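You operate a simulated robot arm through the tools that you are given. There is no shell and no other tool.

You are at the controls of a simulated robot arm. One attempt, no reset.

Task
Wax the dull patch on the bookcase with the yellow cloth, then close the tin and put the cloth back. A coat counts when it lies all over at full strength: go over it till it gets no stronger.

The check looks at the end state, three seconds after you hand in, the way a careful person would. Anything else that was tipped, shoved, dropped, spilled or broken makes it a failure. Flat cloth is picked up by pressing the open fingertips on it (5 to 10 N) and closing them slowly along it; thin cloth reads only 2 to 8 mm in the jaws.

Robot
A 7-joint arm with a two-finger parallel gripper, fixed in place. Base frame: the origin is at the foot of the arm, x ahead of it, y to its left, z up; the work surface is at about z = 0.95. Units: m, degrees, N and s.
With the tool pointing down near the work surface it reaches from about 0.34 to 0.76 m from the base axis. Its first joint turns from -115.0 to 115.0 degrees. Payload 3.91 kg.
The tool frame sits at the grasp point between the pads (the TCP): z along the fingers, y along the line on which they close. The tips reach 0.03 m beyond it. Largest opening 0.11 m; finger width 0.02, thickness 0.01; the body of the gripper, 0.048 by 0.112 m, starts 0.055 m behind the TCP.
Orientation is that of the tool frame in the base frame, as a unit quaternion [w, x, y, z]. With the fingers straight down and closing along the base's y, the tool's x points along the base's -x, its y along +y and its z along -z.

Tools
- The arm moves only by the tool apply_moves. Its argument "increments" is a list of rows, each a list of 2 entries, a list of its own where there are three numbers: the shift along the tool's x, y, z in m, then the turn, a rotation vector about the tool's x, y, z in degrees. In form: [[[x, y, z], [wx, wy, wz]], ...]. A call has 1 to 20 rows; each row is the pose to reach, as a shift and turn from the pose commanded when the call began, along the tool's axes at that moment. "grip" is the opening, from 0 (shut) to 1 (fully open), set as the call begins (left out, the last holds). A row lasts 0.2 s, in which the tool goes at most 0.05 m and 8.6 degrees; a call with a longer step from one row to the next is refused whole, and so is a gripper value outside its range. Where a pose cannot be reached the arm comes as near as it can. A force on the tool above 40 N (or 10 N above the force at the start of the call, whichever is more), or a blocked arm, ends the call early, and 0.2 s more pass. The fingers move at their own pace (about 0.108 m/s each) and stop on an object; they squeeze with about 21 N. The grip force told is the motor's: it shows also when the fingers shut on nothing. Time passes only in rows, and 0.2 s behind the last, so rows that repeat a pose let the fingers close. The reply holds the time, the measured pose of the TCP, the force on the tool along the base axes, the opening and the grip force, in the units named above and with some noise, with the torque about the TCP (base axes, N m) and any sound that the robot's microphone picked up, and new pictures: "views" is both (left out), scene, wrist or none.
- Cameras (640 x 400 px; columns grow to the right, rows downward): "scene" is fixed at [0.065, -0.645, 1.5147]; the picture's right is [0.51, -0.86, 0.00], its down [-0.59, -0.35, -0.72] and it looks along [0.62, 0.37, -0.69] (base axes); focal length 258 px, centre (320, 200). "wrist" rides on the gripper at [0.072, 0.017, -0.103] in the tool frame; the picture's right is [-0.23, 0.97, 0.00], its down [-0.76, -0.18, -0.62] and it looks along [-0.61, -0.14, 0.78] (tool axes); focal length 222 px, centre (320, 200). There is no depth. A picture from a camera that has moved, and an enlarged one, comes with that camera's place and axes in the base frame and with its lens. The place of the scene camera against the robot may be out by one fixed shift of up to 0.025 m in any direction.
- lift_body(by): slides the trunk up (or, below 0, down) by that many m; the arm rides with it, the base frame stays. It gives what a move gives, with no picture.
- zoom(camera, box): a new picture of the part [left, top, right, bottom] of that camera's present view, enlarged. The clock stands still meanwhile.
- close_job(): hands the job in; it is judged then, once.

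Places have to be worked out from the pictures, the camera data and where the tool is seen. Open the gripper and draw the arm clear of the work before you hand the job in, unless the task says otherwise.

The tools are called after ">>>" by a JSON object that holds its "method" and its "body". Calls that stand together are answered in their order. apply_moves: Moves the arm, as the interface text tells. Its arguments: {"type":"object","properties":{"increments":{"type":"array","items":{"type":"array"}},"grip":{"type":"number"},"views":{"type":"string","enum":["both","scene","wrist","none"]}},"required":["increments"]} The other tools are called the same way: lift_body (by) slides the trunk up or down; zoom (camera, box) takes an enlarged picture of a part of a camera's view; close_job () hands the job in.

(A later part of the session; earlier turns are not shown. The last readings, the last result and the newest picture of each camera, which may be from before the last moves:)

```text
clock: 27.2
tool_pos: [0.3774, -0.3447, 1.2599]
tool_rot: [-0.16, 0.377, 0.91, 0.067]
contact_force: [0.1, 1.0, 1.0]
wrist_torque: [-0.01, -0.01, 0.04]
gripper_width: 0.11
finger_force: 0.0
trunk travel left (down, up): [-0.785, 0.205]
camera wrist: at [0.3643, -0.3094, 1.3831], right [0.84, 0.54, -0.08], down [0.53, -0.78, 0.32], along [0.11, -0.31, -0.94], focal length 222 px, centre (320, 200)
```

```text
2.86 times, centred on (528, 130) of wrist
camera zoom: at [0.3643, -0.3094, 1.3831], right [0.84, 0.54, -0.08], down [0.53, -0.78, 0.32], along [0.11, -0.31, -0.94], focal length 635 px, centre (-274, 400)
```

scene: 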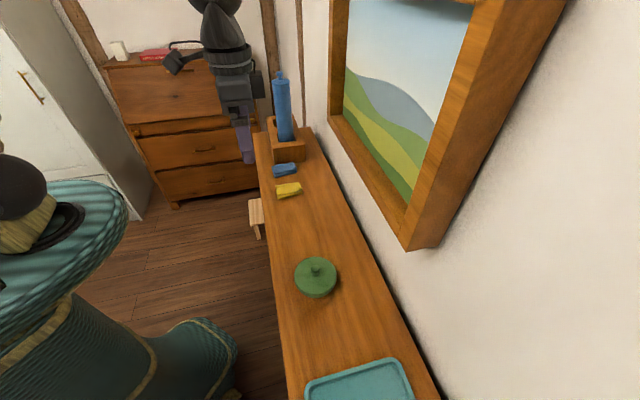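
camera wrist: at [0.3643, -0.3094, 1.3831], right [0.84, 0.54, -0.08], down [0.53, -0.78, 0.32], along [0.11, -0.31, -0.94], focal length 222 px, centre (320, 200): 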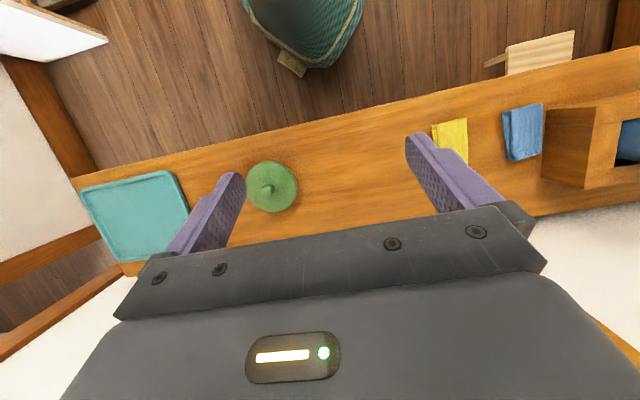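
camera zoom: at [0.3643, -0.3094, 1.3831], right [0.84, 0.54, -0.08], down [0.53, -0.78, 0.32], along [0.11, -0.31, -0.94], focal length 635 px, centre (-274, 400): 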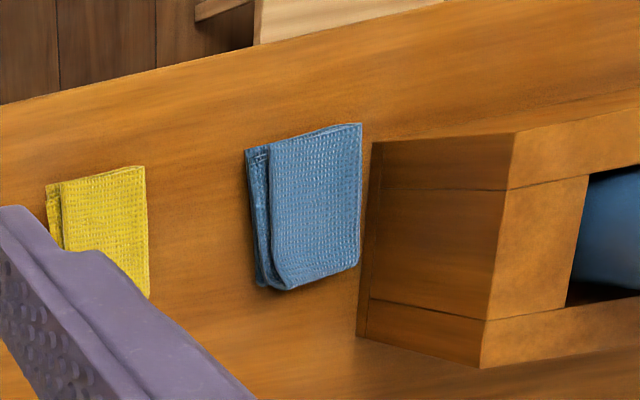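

A picture frame hangs over the back of the board (about n>0.69 m from the base line, z>1.2), so I must keep the wrist clear of it. I'll go closer above the stretch between tin and cloth to look for matt texture.

>>> {"method": "apply_moves", "body": {"increments": [[[-0.014, 0.008, 0.033], [0, -4, 0]], [[-0.028, 0.016, 0.066], [0, -8, 0]], [[-0.042, 0.024, 0.1], [0, -12, 0]], [[-0.056, 0.032, 0.133], [0, -16, 0]], [[-0.071, 0.04, 0.166], [0, -20, 0]], [[-0.071, 0.04, 0.166], [0, -20, 0]]], "views": "both"}}

```text
clock: 28.6
tool_pos: [0.4114, -0.3235, 1.0798]
tool_rot: [0.001, 0.382, 0.924, 0.0]
contact_force: [0.5, -0.5, 0.1]
wrist_torque: [-0.03, 0.04, 0.01]
gripper_width: 0.1098
finger_force: 0.0
trunk travel left (down, up): [-0.785, 0.205]
camera wrist: at [0.3716, -0.2594, 1.1837], right [0.85, 0.53, 0.0], down [0.41, -0.66, 0.62], along [0.33, -0.53, -0.78], focal length 222 px, centre (320, 200)
```

scene: 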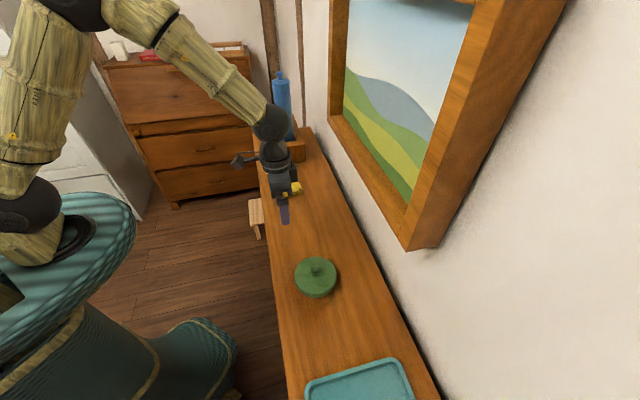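
wrist: 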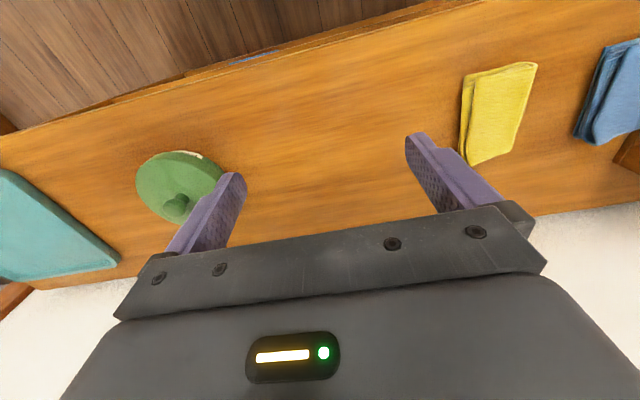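

>>> {"method": "zoom", "body": {"camera": "wrist", "box": [210, 40, 466, 200]}}

>>> {"method": "zoom", "body": {"camera": "wrist", "box": [240, 60, 368, 140]}}

>>> {"method": "zoom", "body": {"camera": "wrist", "box": [340, 60, 468, 140]}}

>>> {"method": "zoom", "body": {"camera": "wrist", "box": [60, 80, 252, 200]}}

```text
2.50 times, centred on (338, 120) of wrist
camera zoom: at [0.3716, -0.2594, 1.1837], right [0.85, 0.53, 0.0], down [0.41, -0.66, 0.62], along [0.33, -0.53, -0.78], focal length 555 px, centre (275, 400)
```

zoom: 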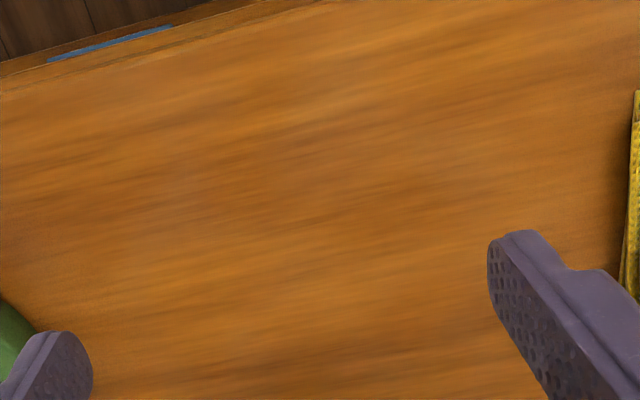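

```text
5.00 times, centred on (304, 100) of wrist
camera zoom: at [0.3716, -0.2594, 1.1837], right [0.85, 0.53, 0.0], down [0.41, -0.66, 0.62], along [0.33, -0.53, -0.78], focal length 1111 px, centre (400, 700)
```

zoom: 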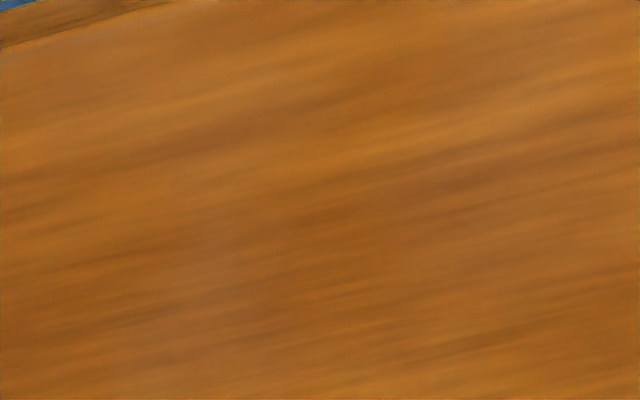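

```text
5.00 times, centred on (404, 100) of wrist
camera zoom: at [0.3716, -0.2594, 1.1837], right [0.85, 0.53, 0.0], down [0.41, -0.66, 0.62], along [0.33, -0.53, -0.78], focal length 1111 px, centre (-100, 700)
```

zoom: 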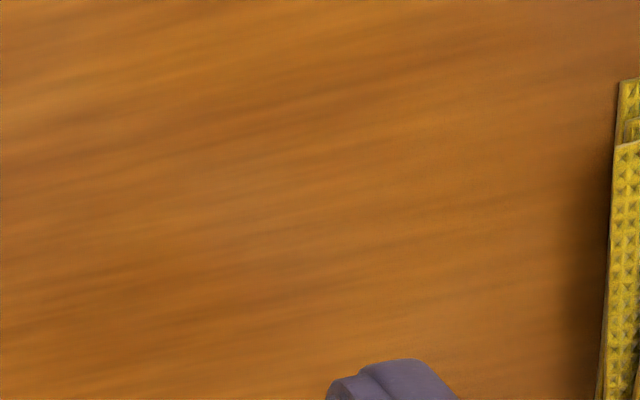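

```text
3.33 times, centred on (156, 140) of wrist
camera zoom: at [0.3716, -0.2594, 1.1837], right [0.85, 0.53, 0.0], down [0.41, -0.66, 0.62], along [0.33, -0.53, -0.78], focal length 740 px, centre (867, 400)
```

zoom: 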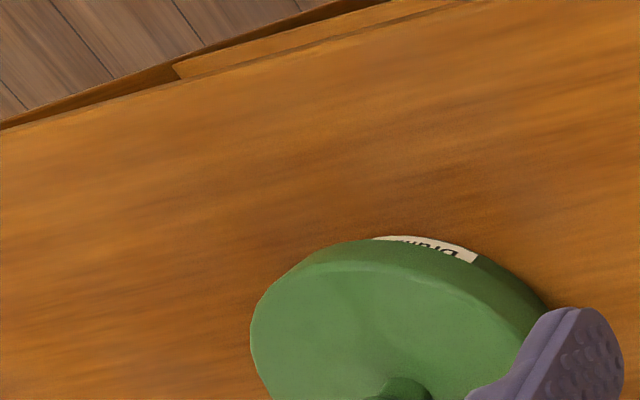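

The contrast is very low. I'll look at the board at moderate magnification, where a broad hazy area would stand out better.

>>> {"method": "zoom", "body": {"camera": "scene", "box": [230, 200, 422, 320]}}

>>> {"method": "zoom", "body": {"camera": "scene", "box": [160, 130, 480, 330]}}

>>> {"method": "zoom", "body": {"camera": "wrist", "box": [100, 0, 520, 262]}}

```text
3.33 times, centred on (326, 260) of scene
camera zoom: at [0.065, -0.645, 1.5147], right [0.51, -0.86, 0.0], down [-0.59, -0.35, -0.72], along [0.62, 0.37, -0.69], focal length 861 px, centre (300, 0)
```

zoom: 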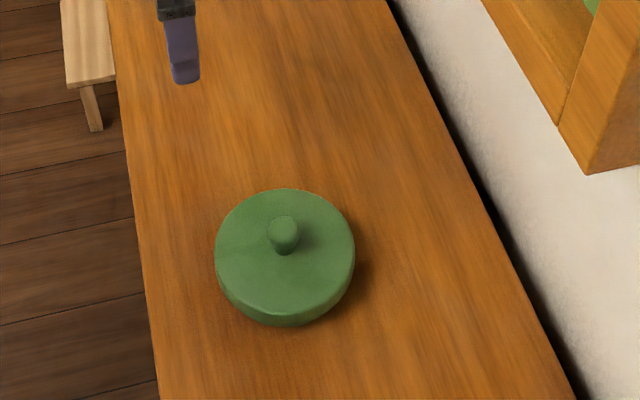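

```text
2.00 times, centred on (320, 230) of scene
camera zoom: at [0.065, -0.645, 1.5147], right [0.51, -0.86, 0.0], down [-0.59, -0.35, -0.72], along [0.62, 0.37, -0.69], focal length 516 px, centre (320, 140)
```

zoom: 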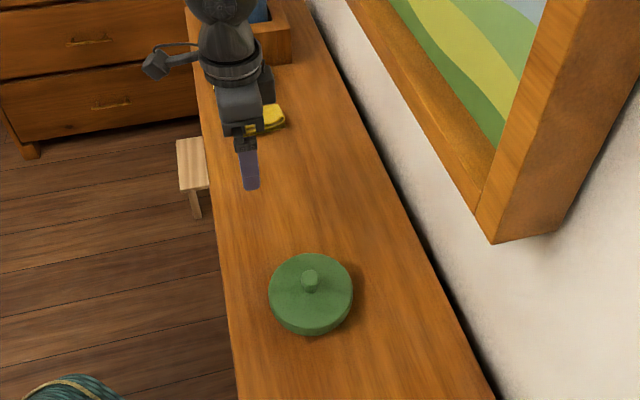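

```text
1.52 times, centred on (310, 131) of wrist
camera zoom: at [0.3716, -0.2594, 1.1837], right [0.85, 0.53, 0.0], down [0.41, -0.66, 0.62], along [0.33, -0.53, -0.78], focal length 338 px, centre (335, 305)
```

zoom: 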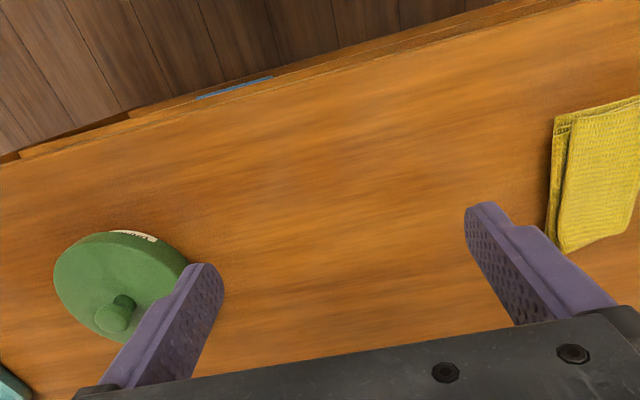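

I'll take a view along the length of the board from the tray end, at a shallower angle, where a matt patch should show against the sheen.

>>> {"method": "apply_moves", "body": {"increments": [[[0, 0, -0.035], [0, 0, 0]], [[0, 0, -0.07], [0, 0, 0]], [[-0.004, -0.026, -0.07], [0, 0, -8.2]], [[-0.008, -0.052, -0.07], [0, 0, -16.4]], [[-0.012, -0.078, -0.07], [0, 0, -24.6]], [[-0.016, -0.104, -0.07], [0, 0, -32.8]], [[-0.02, -0.13, -0.07], [0, 0, -41]], [[-0.024, -0.156, -0.07], [0, 0, -49.2]], [[-0.028, -0.182, -0.07], [0, 0, -57.4]], [[-0.032, -0.208, -0.07], [0, 0, -65.6]], [[-0.036, -0.234, -0.07], [0, 0, -73.8]], [[-0.04, -0.262, -0.07], [0, 0, -82]], [[-0.04, -0.262, -0.07], [0, 0, -90]], [[-0.04, -0.262, -0.07], [0, 0, -90]]], "views": "both"}}

```text
clock: 31.6
tool_pos: [0.2547, -0.5368, 1.15]
tool_rot: [0.0, -0.383, 0.924, 0.0]
contact_force: [0.7, 0.0, 0.0]
wrist_torque: [0.0, -0.01, 0.03]
gripper_width: 0.1103
finger_force: 0.1
trunk travel left (down, up): [-0.785, 0.205]
camera wrist: at [0.1905, -0.5768, 1.254], right [-0.53, 0.85, 0.0], down [0.66, 0.41, 0.62], along [0.53, 0.33, -0.78], focal length 222 px, centre (320, 200)
```

scene: 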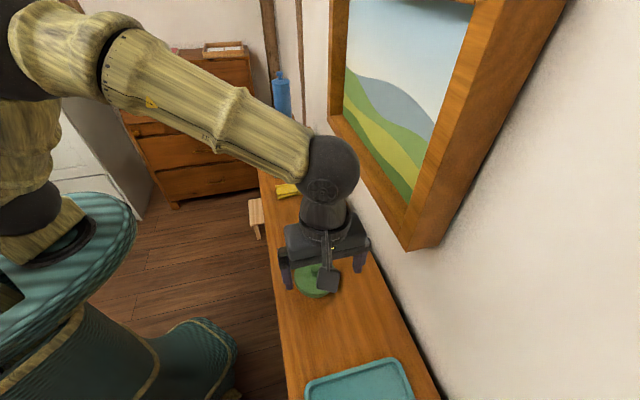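
wrist: 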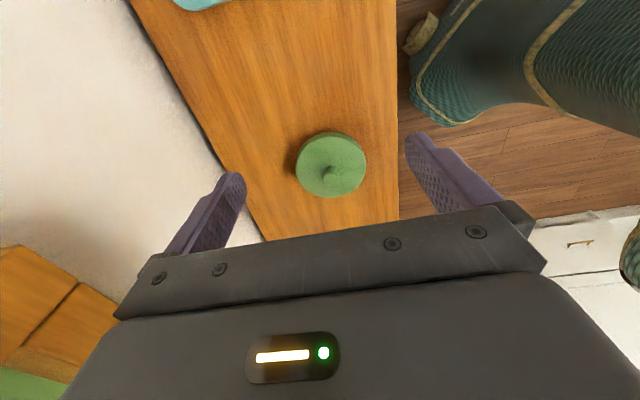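

The far part hides behind the gripper; I'll tilt the camera up by 40° to see over the tin along the board.

>>> {"method": "apply_moves", "body": {"increments": [[[0, 0, 0], [0, -8, 0]], [[0, 0, 0], [0, -16, 0]], [[0, 0, 0], [0, -24, 0]], [[0, 0, 0], [0, -32, 0]], [[0, 0, 0], [0, -40, 0]], [[0, 0, 0], [0, -40, 0]]], "views": "wrist"}}

```text
clock: 33.0
tool_pos: [0.2554, -0.5369, 1.1511]
tool_rot: [0.317, -0.36, 0.868, 0.131]
contact_force: [-0.2, -0.8, 0.5]
wrist_torque: [0.03, 0.0, 0.01]
gripper_width: 0.1101
finger_force: 0.0
trunk travel left (down, up): [-0.785, 0.205]
camera wrist: at [0.156, -0.611, 1.1834], right [-0.57, 0.81, 0.15], down [0.25, 0.0, 0.97], along [0.78, 0.59, -0.21], focal length 222 px, centre (320, 200)
```

wrist: 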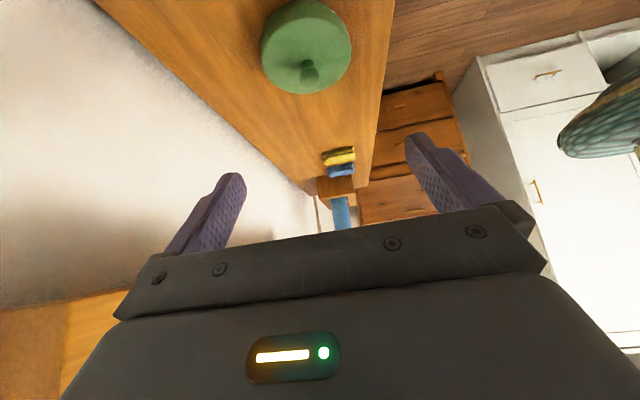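

>>> {"method": "zoom", "body": {"camera": "wrist", "box": [200, 80, 408, 210]}}

>>> {"method": "zoom", "body": {"camera": "wrist", "box": [240, 85, 400, 185]}}

>>> {"method": "zoom", "body": {"camera": "wrist", "box": [80, 0, 400, 200]}}

```text
3.08 times, centred on (304, 145) of wrist
camera zoom: at [0.156, -0.611, 1.1834], right [-0.57, 0.81, 0.15], down [0.25, 0.0, 0.97], along [0.78, 0.59, -0.21], focal length 684 px, centre (369, 369)
```

zoom: 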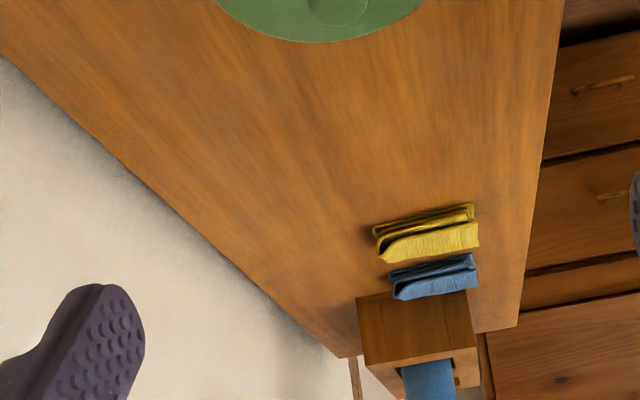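

```text
4.00 times, centred on (320, 135) of wrist
camera zoom: at [0.156, -0.611, 1.1834], right [-0.57, 0.81, 0.15], down [0.25, 0.0, 0.97], along [0.78, 0.59, -0.21], focal length 888 px, centre (320, 460)
```

zoom: 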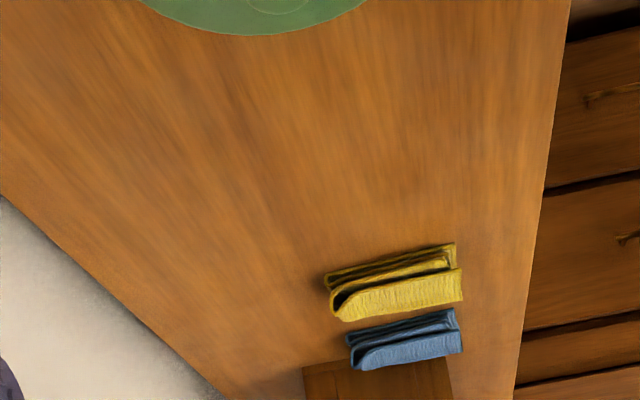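

```text
2.00 times, centred on (240, 100) of wrist
camera zoom: at [0.156, -0.611, 1.1834], right [-0.57, 0.81, 0.15], down [0.25, 0.0, 0.97], along [0.78, 0.59, -0.21], focal length 444 px, centre (480, 400)
```

zoom: 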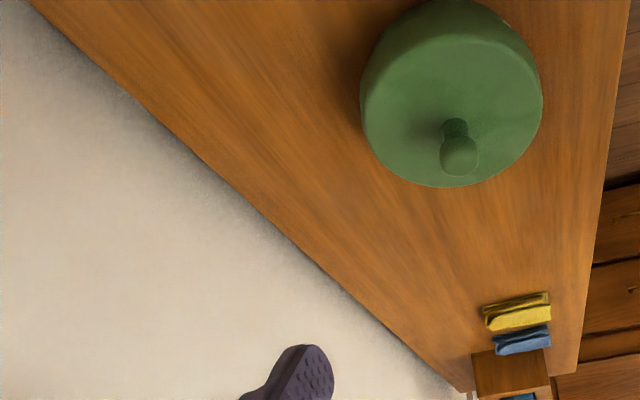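

No clear patch even at this angle. I'll take a straight-down view of the free stretch between tin and cloth, with the gripper turned so the wrist stays away from the picture frame.

>>> {"method": "apply_moves", "body": {"increments": [[[0, 0, 0], [0, 8, 0]], [[0, 0, 0], [0, 16, 0]], [[0, 0, 0], [0, 24, 0]], [[0, 0, 0], [0, 32, 0]], [[0, 0, 0], [0, 40, 0]], [[0, 0, 0], [0, 40, 0]]], "views": "none"}}

>>> {"method": "apply_moves", "body": {"increments": [[[-0.04, 0, 0], [0, 2.5, 0]], [[-0.08, 0, 0], [0, 5, 0]], [[-0.12, 0, 0], [0, 7.5, 0]], [[-0.16, 0, 0], [0, 10, 0]], [[-0.2, 0, 0], [0, 12.5, 0]], [[-0.24, 0, 0], [0, 15, 0]], [[-0.28, 0, 0], [0, 17.5, 0]], [[-0.32, 0, 0], [0, 20, 0]], [[-0.32, 0, 0], [0, 20, 0]]], "views": "wrist"}}

```text
clock: 34.4
tool_pos: [0.2539, -0.5377, 1.1505]
tool_rot: [-0.001, -0.383, 0.924, 0.0]
contact_force: [-0.1, 0.7, -0.3]
wrist_torque: [0.01, 0.03, -0.02]
gripper_width: 0.1101
finger_force: 0.1
trunk travel left (down, up): [-0.785, 0.205]
```

```text
clock: 36.4
tool_pos: [0.4796, -0.3108, 1.1486]
tool_rot: [-0.161, -0.377, 0.91, -0.066]
contact_force: [-0.1, -1.3, -0.1]
wrist_torque: [0.01, -0.06, -0.02]
gripper_width: 0.1101
finger_force: 0.0
trunk travel left (down, up): [-0.785, 0.205]
camera wrist: at [0.4439, -0.3224, 1.2718], right [-0.54, 0.84, -0.08], down [0.78, 0.53, 0.33], along [0.31, 0.11, -0.94], focal length 222 px, centre (320, 200)
```

wrist: 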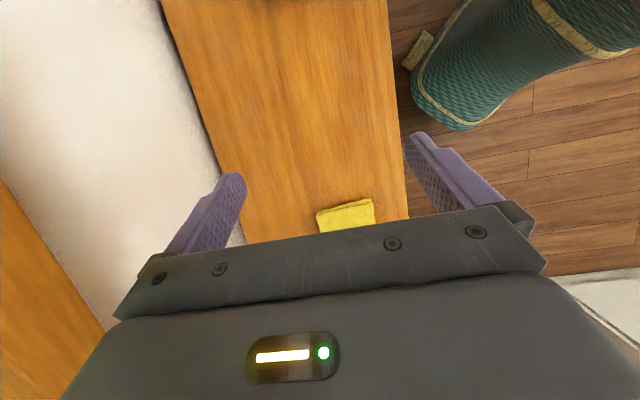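

>>> {"method": "zoom", "body": {"camera": "wrist", "box": [150, 0, 438, 180]}}

>>> {"method": "zoom", "body": {"camera": "wrist", "box": [200, 20, 400, 145]}}

>>> {"method": "zoom", "body": {"camera": "wrist", "box": [240, 100, 416, 210]}}

```text
2.22 times, centred on (294, 90) of wrist
camera zoom: at [0.4439, -0.3224, 1.2718], right [-0.54, 0.84, -0.08], down [0.78, 0.53, 0.33], along [0.31, 0.11, -0.94], focal length 494 px, centre (378, 444)
```

zoom: 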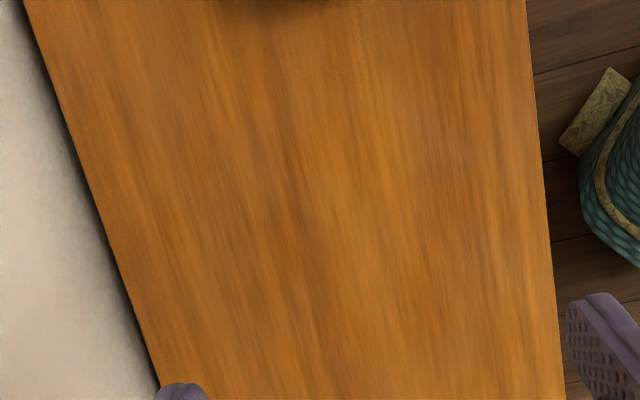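

```text
3.20 times, centred on (300, 82) of wrist
camera zoom: at [0.4439, -0.3224, 1.2718], right [-0.54, 0.84, -0.08], down [0.78, 0.53, 0.33], along [0.31, 0.11, -0.94], focal length 711 px, centre (384, 576)
```

zoom: 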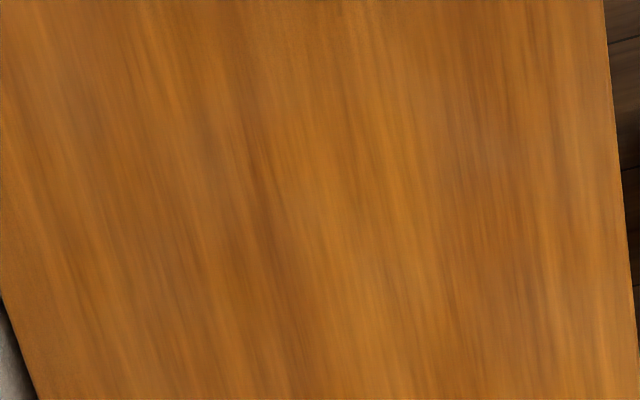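

```text
3.64 times, centred on (328, 155) of wrist
camera zoom: at [0.4439, -0.3224, 1.2718], right [-0.54, 0.84, -0.08], down [0.78, 0.53, 0.33], along [0.31, 0.11, -0.94], focal length 808 px, centre (291, 364)
```

zoom: 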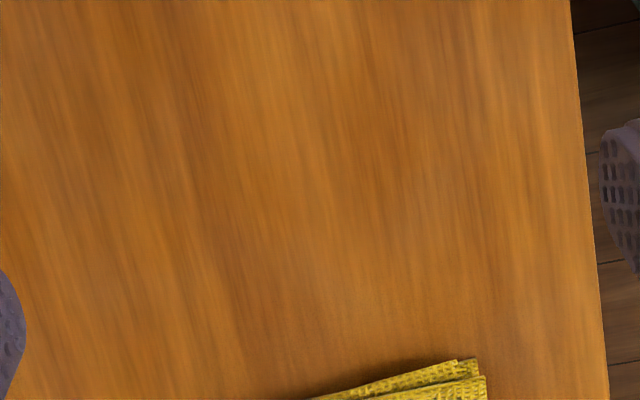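

The top shows no distinct boundary. Since the trunk lift exists for reaching other heights, I'll go back in front and survey the shelves more carefully, starting by turning the tool back and retracting.

>>> {"method": "apply_moves", "body": {"increments": [[[0, 0, 0], [0, -7, 0]], [[0, 0, 0], [0, -14, 0]], [[0, 0, 0], [0, -20, 0]], [[0, 0, 0], [0, -20, 0]]], "views": "none"}}

>>> {"method": "apply_moves", "body": {"increments": [[[0.018, 0.018, 0], [0, 0, 8.2]], [[0.036, 0.036, 0], [0, 0, 16.4]], [[0.054, 0.054, 0], [0, 0, 24.6]], [[0.072, 0.072, 0], [0, 0, 32.8]], [[0.09, 0.09, 0], [0, 0, 41]], [[0.108, 0.108, 0], [0, 0, 49.2]], [[0.126, 0.126, 0], [0, 0, 57.4]], [[0.144, 0.144, 0], [0, 0, 65.6]], [[0.162, 0.162, 0], [0, 0, 73.8]], [[0.18, 0.18, 0], [0, 0, 82]], [[0.2, 0.2, 0], [0, 0, 90]], [[0.2, 0.2, 0], [0, 0, 90]]], "views": "none"}}

>>> {"method": "lift_body", "body": {"by": -0.34}}

>>> {"method": "zoom", "body": {"camera": "wrist", "box": [0, 0, 640, 400]}}

```text
clock: 37.4
tool_pos: [0.4815, -0.3103, 1.1499]
tool_rot: [0.0, -0.383, 0.924, 0.001]
contact_force: [0.0, 0.4, 0.0]
wrist_torque: [0.02, 0.0, 0.04]
gripper_width: 0.11
finger_force: 0.1
trunk travel left (down, up): [-0.785, 0.205]
```

```text
clock: 40.0
tool_pos: [0.1983, -0.3106, 1.1502]
tool_rot: [0.0, 0.385, 0.923, 0.001]
contact_force: [0.3, -0.1, 0.5]
wrist_torque: [0.01, 0.0, 0.03]
gripper_width: 0.1098
finger_force: 0.1
trunk travel left (down, up): [-0.785, 0.205]
```

```text
clock: 43.3
tool_pos: [0.1981, -0.3098, 0.8098]
tool_rot: [0.0, 0.382, 0.924, 0.0]
contact_force: [0.2, 0.3, 0.5]
wrist_torque: [0.02, -0.01, -0.03]
gripper_width: 0.1099
finger_force: 0.2
trunk travel left (down, up): [-0.445, 0.545]
```

```text
1.00 times, centred on (320, 200) of wrist (not enlarged: the box is as wide or as high as the picture)
camera zoom: at [0.1586, -0.2473, 0.914], right [0.85, 0.53, 0.0], down [0.41, -0.66, 0.62], along [0.33, -0.53, -0.78], focal length 222 px, centre (320, 200)
```

zoom: 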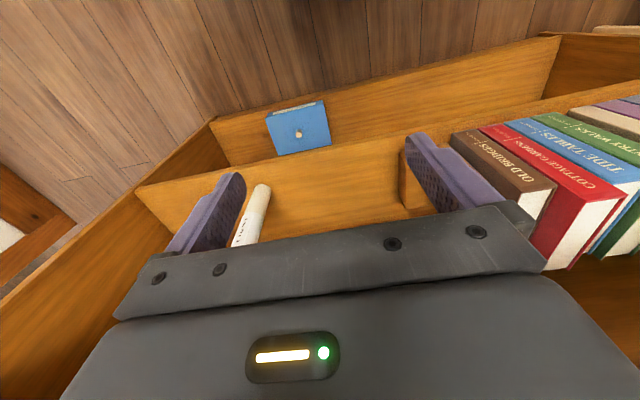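

>>> {"method": "zoom", "body": {"camera": "wrist", "box": [230, 130, 422, 250]}}

>>> {"method": "zoom", "body": {"camera": "wrist", "box": [200, 30, 520, 230]}}

>>> {"method": "lift_body", "body": {"by": -0.2}}

>>> {"method": "zoom", "body": {"camera": "wrist", "box": [0, 0, 640, 400]}}

```text
3.33 times, centred on (326, 190) of wrist
camera zoom: at [0.1586, -0.2473, 0.914], right [0.85, 0.53, 0.0], down [0.41, -0.66, 0.62], along [0.33, -0.53, -0.78], focal length 740 px, centre (300, 233)
```

zoom: 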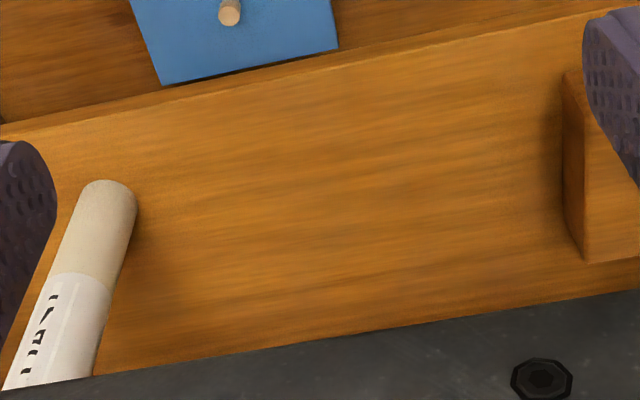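

```text
2.00 times, centred on (360, 130) of wrist
camera zoom: at [0.1586, -0.2473, 0.914], right [0.85, 0.53, 0.0], down [0.41, -0.66, 0.62], along [0.33, -0.53, -0.78], focal length 444 px, centre (240, 340)
```

zoom: 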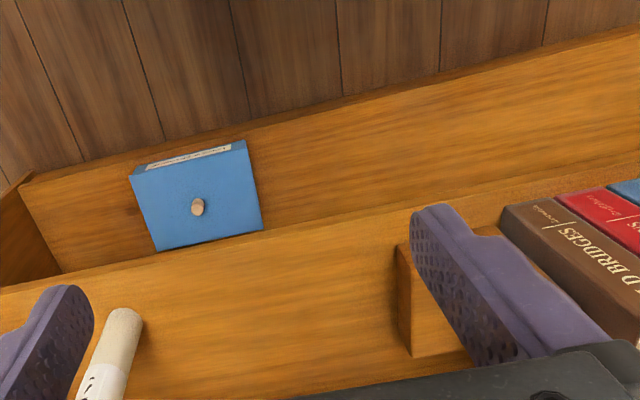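

```text
clock: 45.5
tool_pos: [0.1991, -0.3106, 0.6105]
tool_rot: [0.0, 0.383, 0.924, 0.0]
contact_force: [0.9, -0.4, 0.0]
wrist_torque: [0.0, 0.0, -0.02]
gripper_width: 0.1101
finger_force: 0.1
trunk travel left (down, up): [-0.245, 0.745]
```

```text
1.00 times, centred on (320, 200) of wrist (not enlarged: the box is as wide or as high as the picture)
camera zoom: at [0.1586, -0.2473, 0.714], right [0.85, 0.53, 0.0], down [0.41, -0.66, 0.62], along [0.33, -0.53, -0.78], focal length 222 px, centre (320, 200)
```

zoom: 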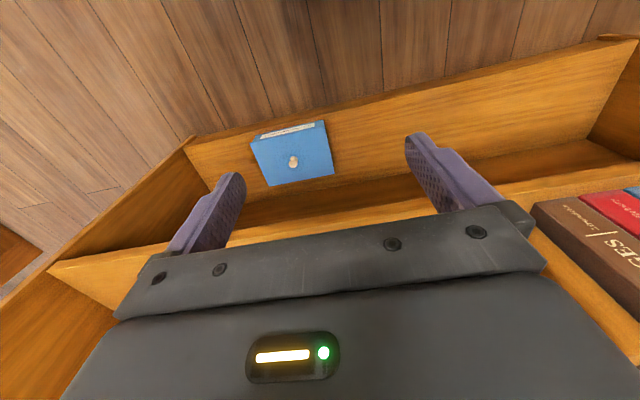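

>>> {"method": "zoom", "body": {"camera": "wrist", "box": [180, 40, 500, 240]}}

>>> {"method": "zoom", "body": {"camera": "wrist", "box": [320, 40, 640, 240]}}

>>> {"method": "zoom", "body": {"camera": "scene", "box": [250, 180, 410, 280]}}

>>> {"method": "zoom", "body": {"camera": "scene", "box": [240, 120, 440, 245]}}

```text
2.00 times, centred on (340, 140) of wrist
camera zoom: at [0.1586, -0.2473, 0.714], right [0.85, 0.53, 0.0], down [0.41, -0.66, 0.62], along [0.33, -0.53, -0.78], focal length 444 px, centre (280, 320)
```

zoom: 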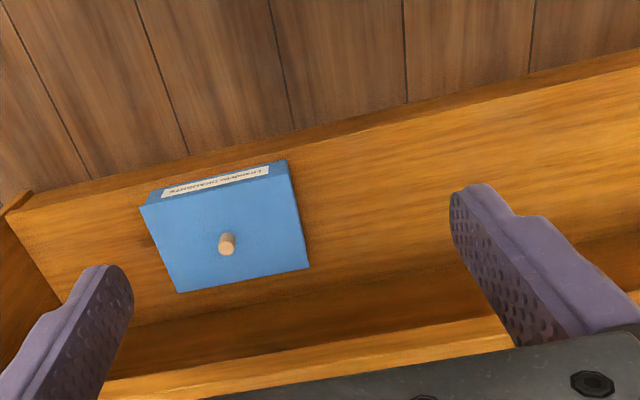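

```text
2.00 times, centred on (480, 140) of wrist
camera zoom: at [0.1586, -0.2473, 0.714], right [0.85, 0.53, 0.0], down [0.41, -0.66, 0.62], along [0.33, -0.53, -0.78], focal length 444 px, centre (0, 320)
```

zoom: 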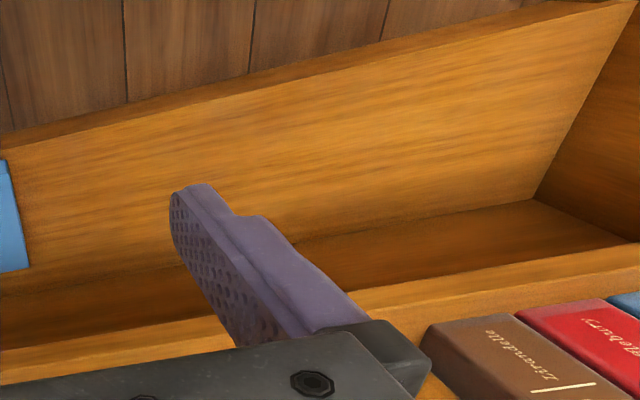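

```text
4.00 times, centred on (330, 230) of scene
camera zoom: at [0.065, -0.645, 1.5147], right [0.51, -0.86, 0.0], down [-0.59, -0.35, -0.72], along [0.62, 0.37, -0.69], focal length 1033 px, centre (280, 80)
```

zoom: 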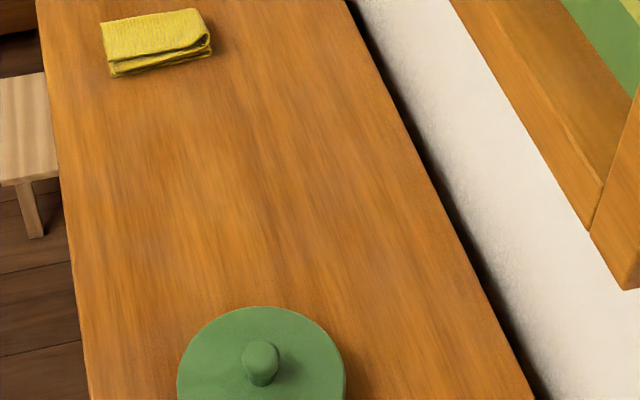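

```text
3.20 times, centred on (340, 182) of scene
camera zoom: at [0.065, -0.645, 1.5147], right [0.51, -0.86, 0.0], down [-0.59, -0.35, -0.72], along [0.62, 0.37, -0.69], focal length 826 px, centre (256, 256)
```

zoom: 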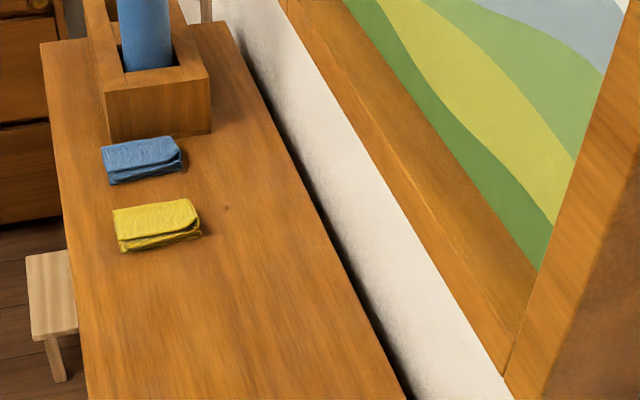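

I'll compare small spots of the top at very high magnification to tell a hazy spot from the normal finish.

>>> {"method": "zoom", "body": {"camera": "scene", "box": [277, 223, 309, 243]}}

>>> {"method": "zoom", "body": {"camera": "scene", "box": [340, 240, 372, 260]}}

>>> {"method": "zoom", "body": {"camera": "scene", "box": [300, 340, 332, 360]}}

>>> {"method": "zoom", "body": {"camera": "scene", "box": [310, 200, 342, 220]}}

>>> {"method": "zoom", "body": {"camera": "scene", "box": [305, 165, 337, 185]}}

>>> {"method": "zoom", "body": {"camera": "scene", "box": [370, 320, 402, 340]}}

```text
16.00 times, centred on (293, 233) of scene
camera zoom: at [0.065, -0.645, 1.5147], right [0.51, -0.86, 0.0], down [-0.59, -0.35, -0.72], along [0.62, 0.37, -0.69], focal length 4131 px, centre (752, -328)
```

zoom: 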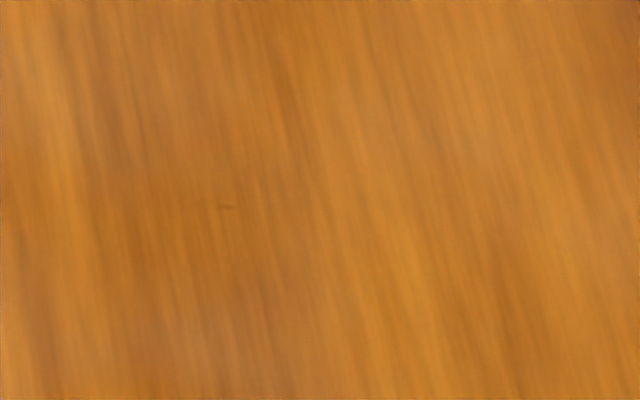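

```text
16.00 times, centred on (356, 250) of scene
camera zoom: at [0.065, -0.645, 1.5147], right [0.51, -0.86, 0.0], down [-0.59, -0.35, -0.72], along [0.62, 0.37, -0.69], focal length 4131 px, centre (-256, -600)
```

zoom: 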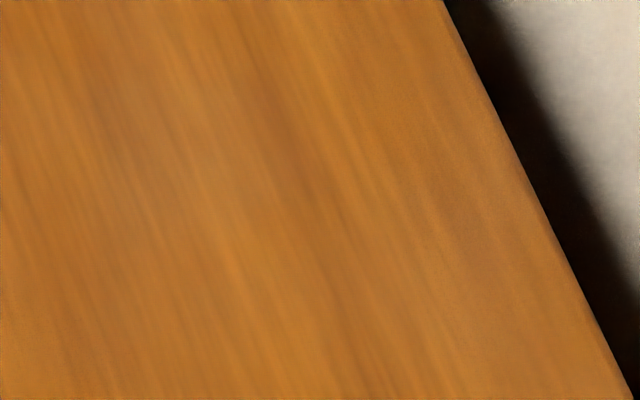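

```text
16.00 times, centred on (316, 350) of scene
camera zoom: at [0.065, -0.645, 1.5147], right [0.51, -0.86, 0.0], down [-0.59, -0.35, -0.72], along [0.62, 0.37, -0.69], focal length 4131 px, centre (384, -2200)
```

zoom: 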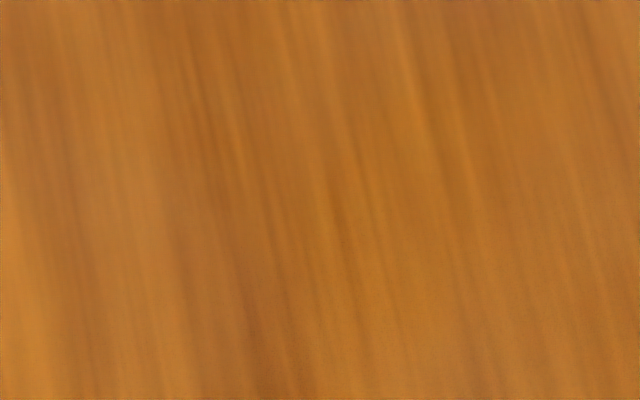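

```text
16.00 times, centred on (326, 210) of scene
camera zoom: at [0.065, -0.645, 1.5147], right [0.51, -0.86, 0.0], down [-0.59, -0.35, -0.72], along [0.62, 0.37, -0.69], focal length 4131 px, centre (224, 40)
```

zoom: 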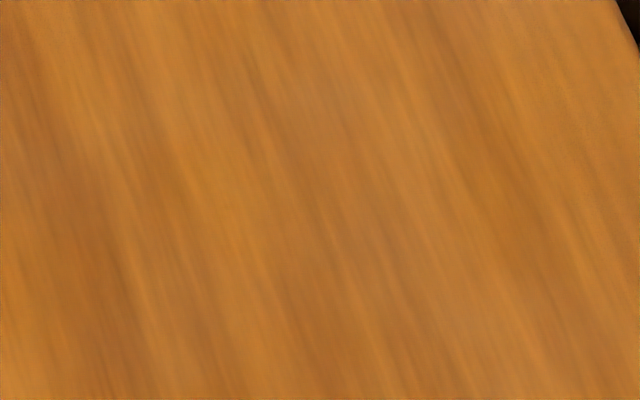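

```text
16.00 times, centred on (321, 175) of scene
camera zoom: at [0.065, -0.645, 1.5147], right [0.51, -0.86, 0.0], down [-0.59, -0.35, -0.72], along [0.62, 0.37, -0.69], focal length 4131 px, centre (304, 600)
```

zoom: 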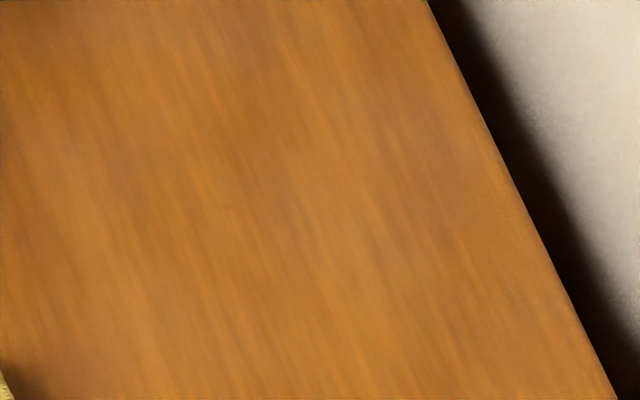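

```text
16.00 times, centred on (386, 330) of scene
camera zoom: at [0.065, -0.645, 1.5147], right [0.51, -0.86, 0.0], down [-0.59, -0.35, -0.72], along [0.62, 0.37, -0.69], focal length 4131 px, centre (-736, -1880)
```

zoom: 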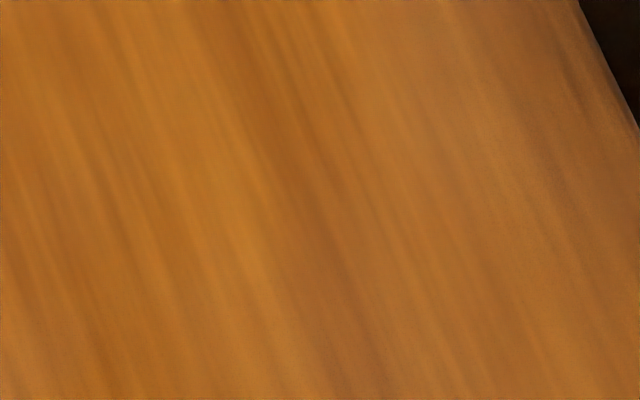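

All spots of the top look alike, so a colour difference isn't there at this angle. I'll check the gloss with a very low grazing view across the top, which should reveal a matt area.

>>> {"method": "lift_body", "body": {"by": 0.4}}

>>> {"method": "apply_moves", "body": {"increments": [[[0, 0, 0], [0, -8, 0]], [[0, 0, 0], [0, -16, 0]], [[0, 0, 0], [0, -24, 0]], [[0, 0, 0], [0, -32, 0]], [[0, 0, 0], [0, -40, 0]], [[0, 0, 0], [0, -40, 0]]], "views": "wrist"}}

>>> {"method": "zoom", "body": {"camera": "wrist", "box": [120, 80, 440, 280]}}

>>> {"method": "zoom", "body": {"camera": "wrist", "box": [320, 60, 640, 260]}}

```text
clock: 49.3
tool_pos: [0.1985, -0.3104, 1.0095]
tool_rot: [0.0, 0.382, 0.924, -0.001]
contact_force: [0.7, -0.5, 0.1]
wrist_torque: [0.01, -0.01, -0.02]
gripper_width: 0.1105
finger_force: 0.1
trunk travel left (down, up): [-0.645, 0.345]
```

```text
clock: 50.7
tool_pos: [0.2048, -0.3424, 1.0249]
tool_rot: [0.315, 0.36, 0.869, -0.13]
contact_force: [-0.3, -1.2, 0.2]
wrist_torque: [-0.01, 0.01, -0.02]
gripper_width: 0.1099
finger_force: 0.0
out of reach, approached as far as the arm can: row 4, 5, 6
trunk travel left (down, up): [-0.645, 0.345]
camera wrist: at [0.1298, -0.2436, 1.0586], right [0.81, 0.57, 0.15], down [0.0, -0.26, 0.97], along [0.58, -0.78, -0.21], focal length 222 px, centre (320, 200)
```

wrist: 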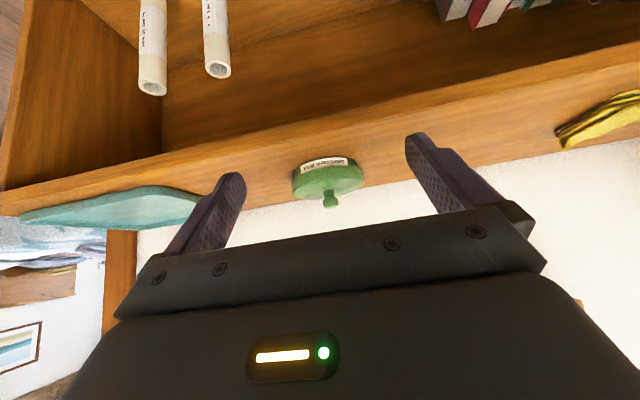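

```text
2.00 times, centred on (280, 180) of wrist
camera zoom: at [0.1298, -0.2436, 1.0586], right [0.81, 0.57, 0.15], down [0.0, -0.26, 0.97], along [0.58, -0.78, -0.21], focal length 444 px, centre (400, 240)
```

zoom: 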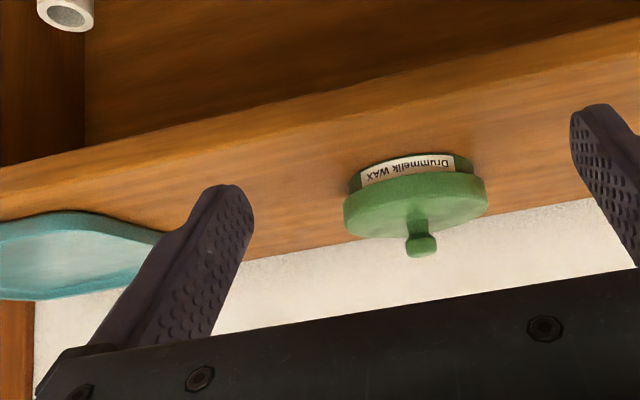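

```text
2.00 times, centred on (480, 160) of wrist
camera zoom: at [0.1298, -0.2436, 1.0586], right [0.81, 0.57, 0.15], down [0.0, -0.26, 0.97], along [0.58, -0.78, -0.21], focal length 444 px, centre (0, 280)
```

zoom: 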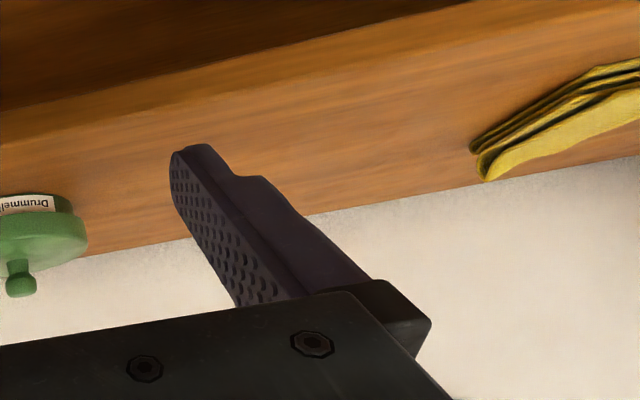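

Nothing stands out on the top even at a grazing angle. The upper shelf between the rolls and the bookend looked smoother than the shelf below, so I'll look there more closely.

>>> {"method": "apply_moves", "body": {"increments": [[[0, 0, 0], [0, 7, 0]], [[0, 0, 0], [0, 14, 0]], [[0, 0, 0], [0, 20, 0]], [[0, 0, 0], [0, 20, 0]]], "views": "none"}}

>>> {"method": "lift_body", "body": {"by": -0.26}}

>>> {"method": "zoom", "body": {"camera": "wrist", "box": [0, 0, 640, 400]}}

>>> {"method": "zoom", "body": {"camera": "wrist", "box": [160, 60, 448, 240]}}

```text
clock: 51.7
tool_pos: [0.2051, -0.3409, 1.0249]
tool_rot: [0.16, 0.377, 0.91, -0.067]
contact_force: [-0.2, -0.1, 0.3]
wrist_torque: [-0.02, 0.0, 0.01]
gripper_width: 0.1098
finger_force: 0.0
trunk travel left (down, up): [-0.645, 0.345]
```

```text
clock: 54.4
tool_pos: [0.2045, -0.3409, 0.7644]
tool_rot: [0.16, 0.376, 0.91, -0.066]
contact_force: [-0.4, -0.2, -0.1]
wrist_torque: [0.03, -0.01, -0.01]
gripper_width: 0.1101
finger_force: 0.1
trunk travel left (down, up): [-0.385, 0.605]
```

```text
1.00 times, centred on (320, 200) of wrist (not enlarged: the box is as wide or as high as the picture)
camera zoom: at [0.1427, -0.256, 0.8379], right [0.84, 0.54, 0.08], down [0.23, -0.48, 0.85], along [0.49, -0.69, -0.53], focal length 222 px, centre (320, 200)
```

zoom: 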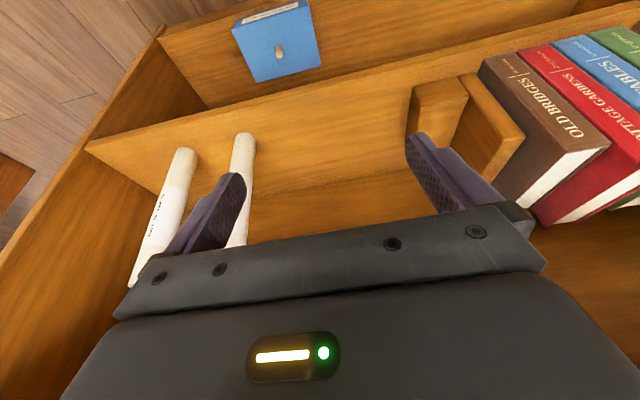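

```text
2.22 times, centred on (304, 150) of wrist
camera zoom: at [0.1427, -0.256, 0.8379], right [0.84, 0.54, 0.08], down [0.23, -0.48, 0.85], along [0.49, -0.69, -0.53], focal length 494 px, centre (356, 311)
```

zoom: 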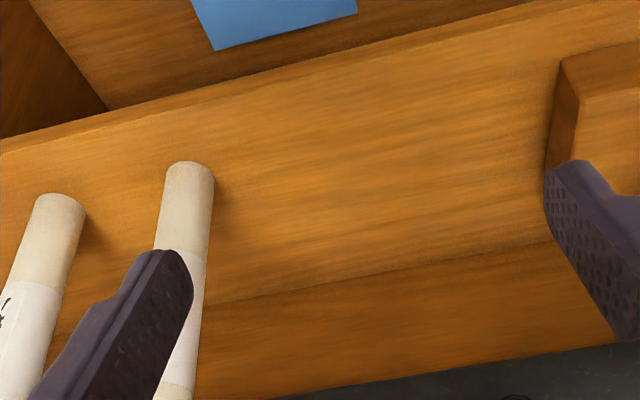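

There does seem to be a greyer, duller area on the upper shelf between the right roll and the bookend. I'll zoom in on it.

>>> {"method": "zoom", "body": {"camera": "wrist", "box": [240, 80, 416, 190]}}

>>> {"method": "zoom", "body": {"camera": "wrist", "box": [250, 90, 346, 150]}}

>>> {"method": "zoom", "body": {"camera": "wrist", "box": [320, 80, 416, 140]}}

>>> {"method": "zoom", "body": {"camera": "wrist", "box": [80, 90, 272, 210]}}

```text
3.64 times, centred on (328, 135) of wrist
camera zoom: at [0.1427, -0.256, 0.8379], right [0.84, 0.54, 0.08], down [0.23, -0.48, 0.85], along [0.49, -0.69, -0.53], focal length 808 px, centre (291, 436)
```

zoom: 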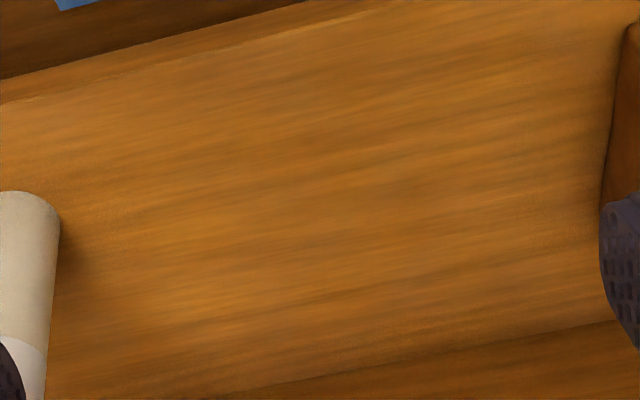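

```text
6.67 times, centred on (298, 120) of wrist
camera zoom: at [0.1427, -0.256, 0.8379], right [0.84, 0.54, 0.08], down [0.23, -0.48, 0.85], along [0.49, -0.69, -0.53], focal length 1481 px, centre (467, 733)
```

zoom: 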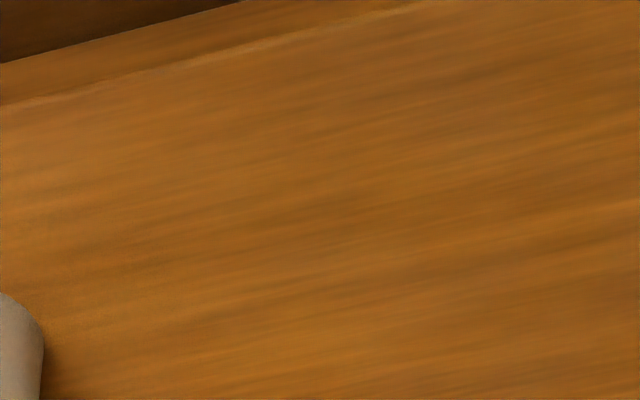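

```text
6.67 times, centred on (368, 110) of wrist
camera zoom: at [0.1427, -0.256, 0.8379], right [0.84, 0.54, 0.08], down [0.23, -0.48, 0.85], along [0.49, -0.69, -0.53], focal length 1481 px, centre (0, 800)
```

zoom: 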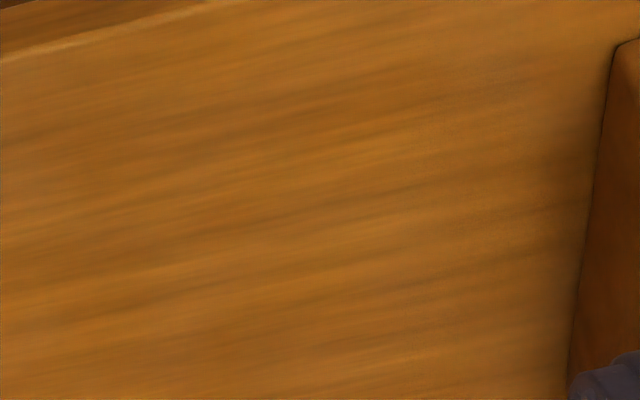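

```text
3.33 times, centred on (176, 150) of wrist
camera zoom: at [0.1427, -0.256, 0.8379], right [0.84, 0.54, 0.08], down [0.23, -0.48, 0.85], along [0.49, -0.69, -0.53], focal length 740 px, centre (800, 367)
```

zoom: 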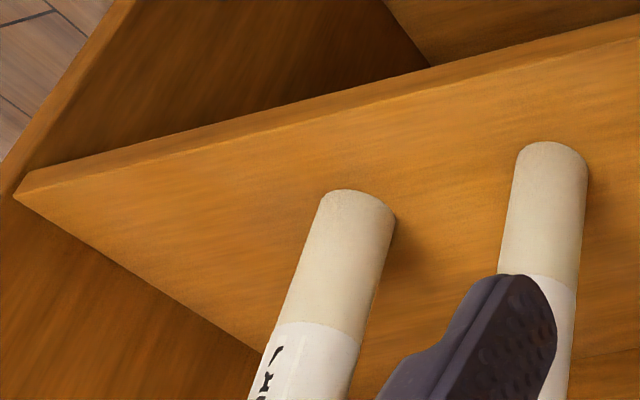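

The shelf around the rolls is clean bright orange, while the area between the right roll and the bookend has grey-olive streaks — a likely dull patch. I'll move the camera closer to the compartment mouth to confirm it and see its edges.

>>> {"method": "apply_moves", "body": {"increments": [[[-0.0155, 0, 0.02], [0, 0, 0]], [[-0.031, 0, 0.04], [0, 0, 0]], [[-0.0465, 0, 0.0595], [0, 0, 0]], [[-0.0465, 0, 0.0595], [0, 0, 0]]], "views": "both"}}

>>> {"method": "zoom", "body": {"camera": "wrist", "box": [200, 40, 456, 200]}}

>>> {"method": "zoom", "body": {"camera": "wrist", "box": [120, 20, 440, 220]}}

```text
clock: 55.4
tool_pos: [0.2504, -0.3871, 0.726]
tool_rot: [0.16, 0.377, 0.91, -0.067]
contact_force: [0.0, 0.7, 0.2]
wrist_torque: [-0.01, 0.01, -0.01]
gripper_width: 0.1101
finger_force: 0.0
trunk travel left (down, up): [-0.385, 0.605]
camera wrist: at [0.1881, -0.3014, 0.7977], right [0.84, 0.54, 0.08], down [0.23, -0.48, 0.85], along [0.49, -0.69, -0.53], focal length 222 px, centre (320, 200)
```

scene: 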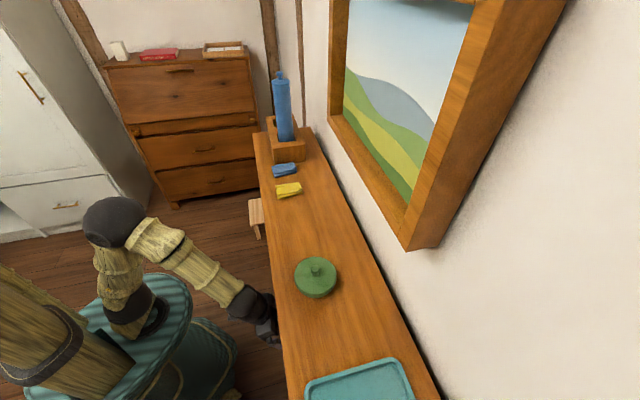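
wrist: 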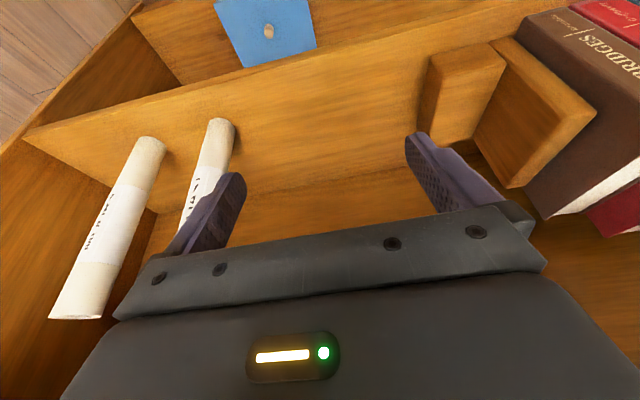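

```text
2.50 times, centred on (328, 120) of wrist
camera zoom: at [0.1881, -0.3014, 0.7977], right [0.84, 0.54, 0.08], down [0.23, -0.48, 0.85], along [0.49, -0.69, -0.53], focal length 555 px, centre (300, 400)
```

zoom: 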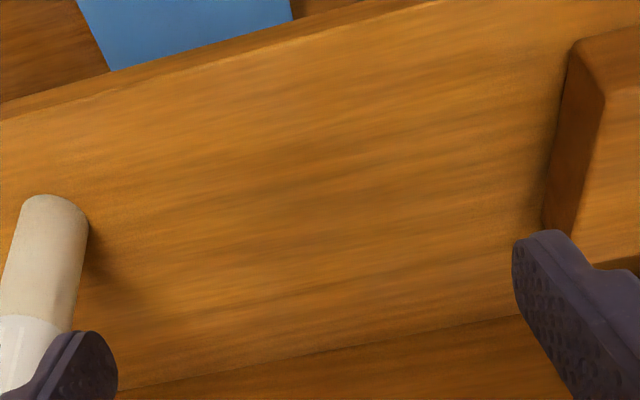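

```text
2.00 times, centred on (280, 120) of wrist
camera zoom: at [0.1881, -0.3014, 0.7977], right [0.84, 0.54, 0.08], down [0.23, -0.48, 0.85], along [0.49, -0.69, -0.53], focal length 444 px, centre (400, 360)
```

zoom: 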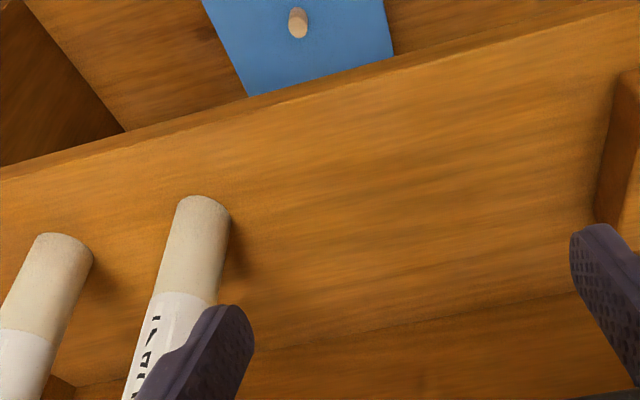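

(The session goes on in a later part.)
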